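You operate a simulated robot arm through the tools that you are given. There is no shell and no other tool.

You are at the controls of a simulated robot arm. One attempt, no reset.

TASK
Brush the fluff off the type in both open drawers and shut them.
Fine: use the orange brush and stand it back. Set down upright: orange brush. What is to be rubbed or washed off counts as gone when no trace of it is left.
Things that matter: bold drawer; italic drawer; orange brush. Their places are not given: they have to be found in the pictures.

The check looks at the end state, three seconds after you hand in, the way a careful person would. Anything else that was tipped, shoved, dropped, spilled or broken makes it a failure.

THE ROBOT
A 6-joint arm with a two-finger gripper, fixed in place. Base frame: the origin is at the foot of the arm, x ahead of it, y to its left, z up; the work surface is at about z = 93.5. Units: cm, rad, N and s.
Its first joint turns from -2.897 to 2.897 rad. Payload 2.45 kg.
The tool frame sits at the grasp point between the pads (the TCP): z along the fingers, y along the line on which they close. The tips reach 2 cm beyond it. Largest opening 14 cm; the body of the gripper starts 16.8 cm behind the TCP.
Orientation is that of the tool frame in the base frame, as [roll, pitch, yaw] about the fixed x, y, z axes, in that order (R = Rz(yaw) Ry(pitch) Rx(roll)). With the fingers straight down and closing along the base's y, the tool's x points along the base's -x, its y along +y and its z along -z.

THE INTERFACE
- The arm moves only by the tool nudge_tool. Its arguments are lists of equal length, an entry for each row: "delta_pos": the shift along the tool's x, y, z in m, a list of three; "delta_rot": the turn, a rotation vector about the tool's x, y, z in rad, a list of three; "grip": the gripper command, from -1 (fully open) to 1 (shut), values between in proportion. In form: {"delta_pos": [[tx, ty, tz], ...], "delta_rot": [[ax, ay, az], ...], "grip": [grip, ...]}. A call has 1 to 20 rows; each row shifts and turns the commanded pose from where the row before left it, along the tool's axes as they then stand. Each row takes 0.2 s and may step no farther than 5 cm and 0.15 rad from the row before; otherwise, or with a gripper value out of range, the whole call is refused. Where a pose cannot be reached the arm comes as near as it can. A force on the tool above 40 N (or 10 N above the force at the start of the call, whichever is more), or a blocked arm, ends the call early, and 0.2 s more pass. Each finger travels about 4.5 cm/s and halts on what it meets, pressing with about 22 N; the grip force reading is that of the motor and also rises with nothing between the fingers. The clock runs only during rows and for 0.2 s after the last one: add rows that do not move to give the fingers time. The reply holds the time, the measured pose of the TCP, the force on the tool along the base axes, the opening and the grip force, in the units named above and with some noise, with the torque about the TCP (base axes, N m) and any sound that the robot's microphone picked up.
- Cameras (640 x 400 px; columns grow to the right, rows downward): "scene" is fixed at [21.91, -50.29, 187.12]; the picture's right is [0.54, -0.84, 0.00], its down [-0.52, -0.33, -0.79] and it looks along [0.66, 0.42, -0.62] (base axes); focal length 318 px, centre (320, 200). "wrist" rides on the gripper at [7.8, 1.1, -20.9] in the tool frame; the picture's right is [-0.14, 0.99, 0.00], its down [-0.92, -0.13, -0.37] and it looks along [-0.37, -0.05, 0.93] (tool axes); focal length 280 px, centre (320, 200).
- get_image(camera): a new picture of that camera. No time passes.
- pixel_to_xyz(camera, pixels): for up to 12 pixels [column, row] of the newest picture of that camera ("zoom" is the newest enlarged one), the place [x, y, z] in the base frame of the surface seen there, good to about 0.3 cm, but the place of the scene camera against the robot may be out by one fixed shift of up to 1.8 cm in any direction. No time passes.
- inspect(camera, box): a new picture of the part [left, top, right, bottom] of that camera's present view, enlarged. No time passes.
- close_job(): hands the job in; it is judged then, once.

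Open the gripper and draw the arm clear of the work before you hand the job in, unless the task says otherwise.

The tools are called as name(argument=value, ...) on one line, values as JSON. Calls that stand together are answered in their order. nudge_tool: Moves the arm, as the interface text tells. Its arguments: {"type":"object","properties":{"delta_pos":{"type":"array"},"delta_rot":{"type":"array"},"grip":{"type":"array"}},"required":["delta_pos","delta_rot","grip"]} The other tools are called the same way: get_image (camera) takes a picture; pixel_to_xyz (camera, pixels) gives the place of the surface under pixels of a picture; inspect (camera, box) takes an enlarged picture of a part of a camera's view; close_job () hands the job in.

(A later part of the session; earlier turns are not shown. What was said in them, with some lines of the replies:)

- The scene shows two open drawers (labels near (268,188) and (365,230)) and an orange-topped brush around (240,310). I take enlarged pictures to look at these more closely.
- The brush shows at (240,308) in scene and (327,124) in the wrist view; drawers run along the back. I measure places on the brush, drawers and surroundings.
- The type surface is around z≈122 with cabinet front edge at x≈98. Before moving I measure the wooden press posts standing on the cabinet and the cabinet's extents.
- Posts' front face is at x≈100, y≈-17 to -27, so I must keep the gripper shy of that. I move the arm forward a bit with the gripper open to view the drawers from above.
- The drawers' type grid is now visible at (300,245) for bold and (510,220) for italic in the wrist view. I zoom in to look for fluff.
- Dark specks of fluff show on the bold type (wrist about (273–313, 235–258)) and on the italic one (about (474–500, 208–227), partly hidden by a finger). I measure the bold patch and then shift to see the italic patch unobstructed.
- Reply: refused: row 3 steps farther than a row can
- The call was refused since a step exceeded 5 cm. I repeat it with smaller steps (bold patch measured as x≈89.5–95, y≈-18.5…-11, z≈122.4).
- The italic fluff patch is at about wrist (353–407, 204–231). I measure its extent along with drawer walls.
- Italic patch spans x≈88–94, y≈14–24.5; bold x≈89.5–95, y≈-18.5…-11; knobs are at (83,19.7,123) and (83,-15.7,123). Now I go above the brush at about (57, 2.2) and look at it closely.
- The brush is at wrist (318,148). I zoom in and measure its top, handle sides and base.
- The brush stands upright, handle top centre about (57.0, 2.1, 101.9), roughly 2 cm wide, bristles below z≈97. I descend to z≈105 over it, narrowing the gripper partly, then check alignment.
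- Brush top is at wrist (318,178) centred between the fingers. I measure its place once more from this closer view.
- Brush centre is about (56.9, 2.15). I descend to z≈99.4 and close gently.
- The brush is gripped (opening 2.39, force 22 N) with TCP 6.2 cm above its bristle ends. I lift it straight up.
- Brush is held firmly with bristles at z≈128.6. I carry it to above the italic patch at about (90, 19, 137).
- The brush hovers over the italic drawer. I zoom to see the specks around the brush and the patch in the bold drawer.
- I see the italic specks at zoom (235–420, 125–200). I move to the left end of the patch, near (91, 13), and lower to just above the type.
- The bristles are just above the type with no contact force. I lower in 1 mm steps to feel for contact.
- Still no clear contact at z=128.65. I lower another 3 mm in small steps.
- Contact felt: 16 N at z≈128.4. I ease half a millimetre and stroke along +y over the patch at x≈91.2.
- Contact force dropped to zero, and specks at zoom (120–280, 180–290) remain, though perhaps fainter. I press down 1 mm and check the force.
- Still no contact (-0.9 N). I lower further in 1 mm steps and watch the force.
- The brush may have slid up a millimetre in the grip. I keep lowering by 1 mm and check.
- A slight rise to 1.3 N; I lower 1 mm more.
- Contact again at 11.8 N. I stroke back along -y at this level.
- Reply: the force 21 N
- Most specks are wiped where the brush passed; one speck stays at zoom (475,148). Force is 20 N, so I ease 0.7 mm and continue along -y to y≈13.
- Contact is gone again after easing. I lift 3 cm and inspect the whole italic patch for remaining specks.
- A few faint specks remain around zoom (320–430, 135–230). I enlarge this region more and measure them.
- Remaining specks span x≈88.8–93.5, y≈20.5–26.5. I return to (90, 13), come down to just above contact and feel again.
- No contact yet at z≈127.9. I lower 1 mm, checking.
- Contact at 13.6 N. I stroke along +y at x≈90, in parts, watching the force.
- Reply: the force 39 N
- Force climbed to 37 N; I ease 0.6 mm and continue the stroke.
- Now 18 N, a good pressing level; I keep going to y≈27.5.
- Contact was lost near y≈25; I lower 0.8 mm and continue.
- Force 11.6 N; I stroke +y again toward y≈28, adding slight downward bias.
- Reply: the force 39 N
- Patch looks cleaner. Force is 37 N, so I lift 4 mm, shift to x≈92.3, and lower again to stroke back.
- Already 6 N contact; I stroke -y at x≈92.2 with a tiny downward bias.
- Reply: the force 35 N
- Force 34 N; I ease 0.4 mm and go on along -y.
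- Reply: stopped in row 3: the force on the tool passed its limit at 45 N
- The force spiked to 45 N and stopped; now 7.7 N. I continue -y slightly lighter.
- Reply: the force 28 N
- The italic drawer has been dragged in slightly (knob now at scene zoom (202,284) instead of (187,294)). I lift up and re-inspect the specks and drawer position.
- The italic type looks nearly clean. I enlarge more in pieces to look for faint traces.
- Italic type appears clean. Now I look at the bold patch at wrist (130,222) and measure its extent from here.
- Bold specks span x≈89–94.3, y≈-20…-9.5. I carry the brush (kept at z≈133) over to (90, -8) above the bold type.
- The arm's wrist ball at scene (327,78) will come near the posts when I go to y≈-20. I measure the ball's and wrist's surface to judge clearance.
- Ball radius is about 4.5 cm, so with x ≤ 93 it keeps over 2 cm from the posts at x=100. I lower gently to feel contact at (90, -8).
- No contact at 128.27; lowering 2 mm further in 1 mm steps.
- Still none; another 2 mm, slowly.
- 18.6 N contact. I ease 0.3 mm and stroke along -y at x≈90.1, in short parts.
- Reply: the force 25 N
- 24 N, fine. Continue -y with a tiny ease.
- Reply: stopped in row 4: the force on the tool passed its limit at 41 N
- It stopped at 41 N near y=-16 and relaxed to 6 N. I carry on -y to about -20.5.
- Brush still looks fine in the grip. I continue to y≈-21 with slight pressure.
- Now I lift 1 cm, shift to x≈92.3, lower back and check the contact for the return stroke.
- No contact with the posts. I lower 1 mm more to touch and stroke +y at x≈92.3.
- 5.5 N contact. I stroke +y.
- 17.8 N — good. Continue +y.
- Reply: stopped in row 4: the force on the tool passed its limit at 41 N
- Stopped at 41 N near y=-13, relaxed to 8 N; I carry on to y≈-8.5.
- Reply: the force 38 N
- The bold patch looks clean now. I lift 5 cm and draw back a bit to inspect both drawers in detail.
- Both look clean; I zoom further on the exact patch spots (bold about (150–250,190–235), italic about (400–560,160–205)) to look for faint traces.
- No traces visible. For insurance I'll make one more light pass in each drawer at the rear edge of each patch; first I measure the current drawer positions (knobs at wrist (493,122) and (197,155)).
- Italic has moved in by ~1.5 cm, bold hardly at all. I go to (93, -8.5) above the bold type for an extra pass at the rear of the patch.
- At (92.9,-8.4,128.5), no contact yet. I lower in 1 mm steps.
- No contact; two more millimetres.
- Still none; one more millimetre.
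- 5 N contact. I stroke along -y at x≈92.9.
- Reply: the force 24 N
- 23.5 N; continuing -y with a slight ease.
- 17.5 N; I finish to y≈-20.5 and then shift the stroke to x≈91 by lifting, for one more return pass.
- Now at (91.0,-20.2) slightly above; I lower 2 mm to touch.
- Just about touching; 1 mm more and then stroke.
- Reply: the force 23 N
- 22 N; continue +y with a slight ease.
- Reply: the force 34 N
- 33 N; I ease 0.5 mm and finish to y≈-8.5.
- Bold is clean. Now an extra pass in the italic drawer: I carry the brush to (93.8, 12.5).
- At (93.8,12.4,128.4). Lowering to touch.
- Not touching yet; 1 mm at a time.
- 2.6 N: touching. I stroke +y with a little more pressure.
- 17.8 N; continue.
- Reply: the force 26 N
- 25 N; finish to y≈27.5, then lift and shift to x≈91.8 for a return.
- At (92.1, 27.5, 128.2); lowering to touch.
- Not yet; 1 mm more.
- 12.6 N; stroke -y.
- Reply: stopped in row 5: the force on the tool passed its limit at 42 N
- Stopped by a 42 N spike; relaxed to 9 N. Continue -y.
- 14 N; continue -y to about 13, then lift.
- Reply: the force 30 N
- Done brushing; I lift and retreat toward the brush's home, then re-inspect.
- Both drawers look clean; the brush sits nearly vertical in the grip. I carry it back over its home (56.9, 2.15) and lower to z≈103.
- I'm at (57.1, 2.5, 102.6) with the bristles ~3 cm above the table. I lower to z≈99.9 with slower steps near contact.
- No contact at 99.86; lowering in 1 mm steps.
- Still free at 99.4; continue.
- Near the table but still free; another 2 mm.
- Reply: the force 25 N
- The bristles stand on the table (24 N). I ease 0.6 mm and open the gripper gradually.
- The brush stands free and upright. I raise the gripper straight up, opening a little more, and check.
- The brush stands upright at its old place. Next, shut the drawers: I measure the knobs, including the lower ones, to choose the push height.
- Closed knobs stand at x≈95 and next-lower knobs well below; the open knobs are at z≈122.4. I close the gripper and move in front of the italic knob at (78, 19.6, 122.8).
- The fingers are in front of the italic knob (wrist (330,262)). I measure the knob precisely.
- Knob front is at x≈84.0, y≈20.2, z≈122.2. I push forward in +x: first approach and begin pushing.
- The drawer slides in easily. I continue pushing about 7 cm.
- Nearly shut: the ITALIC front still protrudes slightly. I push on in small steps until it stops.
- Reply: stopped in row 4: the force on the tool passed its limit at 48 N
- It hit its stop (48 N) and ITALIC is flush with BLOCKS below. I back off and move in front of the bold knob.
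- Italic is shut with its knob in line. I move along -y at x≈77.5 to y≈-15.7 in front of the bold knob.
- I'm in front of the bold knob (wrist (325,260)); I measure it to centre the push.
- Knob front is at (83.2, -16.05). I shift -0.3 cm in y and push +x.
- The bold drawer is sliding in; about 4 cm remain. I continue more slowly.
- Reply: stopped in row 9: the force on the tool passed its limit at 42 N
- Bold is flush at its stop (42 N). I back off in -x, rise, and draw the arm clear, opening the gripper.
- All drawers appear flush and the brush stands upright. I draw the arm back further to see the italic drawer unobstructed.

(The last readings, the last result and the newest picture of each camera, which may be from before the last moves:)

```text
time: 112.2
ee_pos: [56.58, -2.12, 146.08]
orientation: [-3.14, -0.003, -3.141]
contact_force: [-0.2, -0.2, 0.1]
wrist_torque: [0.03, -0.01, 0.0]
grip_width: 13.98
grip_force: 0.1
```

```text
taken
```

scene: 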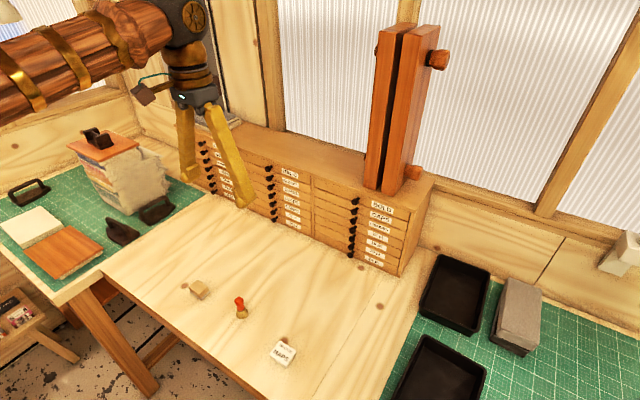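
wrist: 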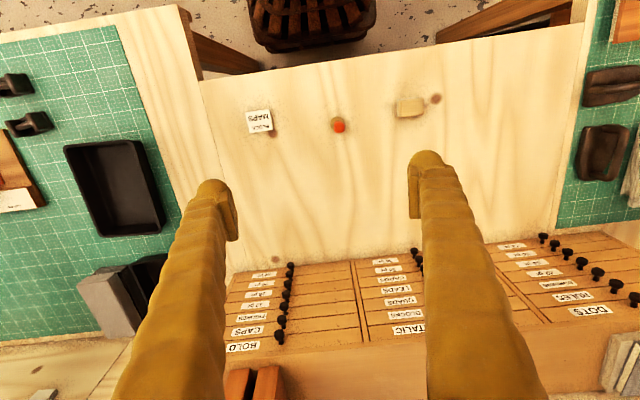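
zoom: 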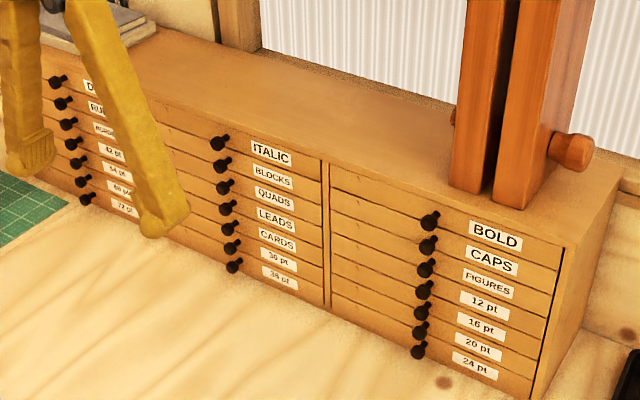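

Everything looks in order; I verify the drawer fronts are flush by measuring knob and face depths of the top and next-lower drawers.

pixel_to_xyz(camera="scene", pixels=[[268, 169], [270, 178], [271, 186], [353, 201], [354, 210], [353, 219], [288, 173], [289, 183], [381, 207], [380, 217], [340, 193], [340, 205]])

inspect(camera="scene", box=[310, 170, 430, 245])

inspect(camera="scene", box=[216, 290, 264, 326])

```text
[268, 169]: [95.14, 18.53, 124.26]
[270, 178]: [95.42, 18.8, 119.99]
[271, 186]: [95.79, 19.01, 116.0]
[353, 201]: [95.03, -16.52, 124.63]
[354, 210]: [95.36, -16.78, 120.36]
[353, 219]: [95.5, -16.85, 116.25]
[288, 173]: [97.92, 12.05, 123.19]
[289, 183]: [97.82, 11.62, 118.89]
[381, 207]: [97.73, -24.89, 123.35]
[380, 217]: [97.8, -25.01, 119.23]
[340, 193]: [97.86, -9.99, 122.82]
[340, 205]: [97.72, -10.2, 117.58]
```

```text
5.33 times, centred on (370, 208) of scene
```

zoom: 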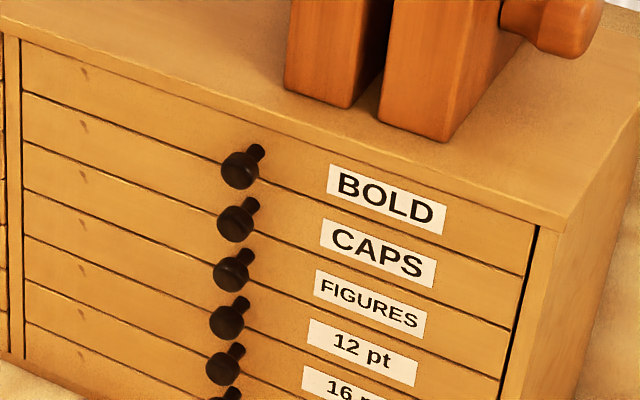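

```text
11.11 times, centred on (240, 308) of scene
```

zoom: 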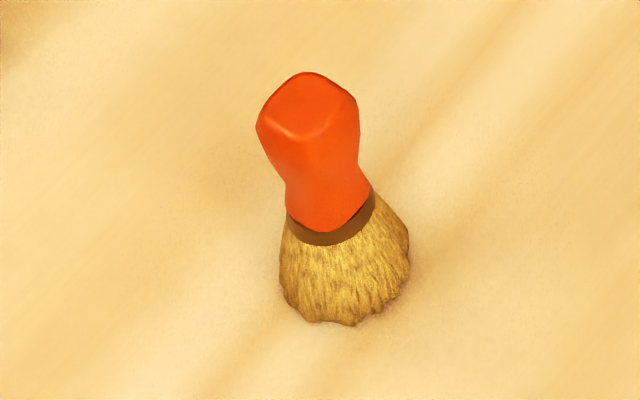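

Drawer faces ITALIC (97.9) and BOLD (97.7) are flush with those below (97.8), the brush stands upright at its spot, the gripper is open and clear. I hand the job in.

close_job()

```text
The job is handed in.
```

I brushed the fluff off the type in the italic and bold drawers, shut both, and stood the orange brush back upright where it was. I've handed the job in; no verdict came back with it.

- **Fluff:** zoomed views of both patches showed no specks left. I made one more full pass over each after that to be safe.
- **Drawers:** both were pushed until they hit their stops. Their fronts measure within about 0.1 cm of the drawers below.
- **Brush:** it stands on its bristles within about half a centimetre of its original spot.
- **Surroundings:** nothing else looks moved in the final pictures. The wooden posts on the cabinet were not touched, and the blocks on the table are where they were. The gripper is open and the arm is drawn clear.

While brushing, the brush dragged the italic drawer in by about 1.5 cm before I shut it. A few strokes pressed past the 40 N limit (up to 45 N), which stopped the arm briefly.
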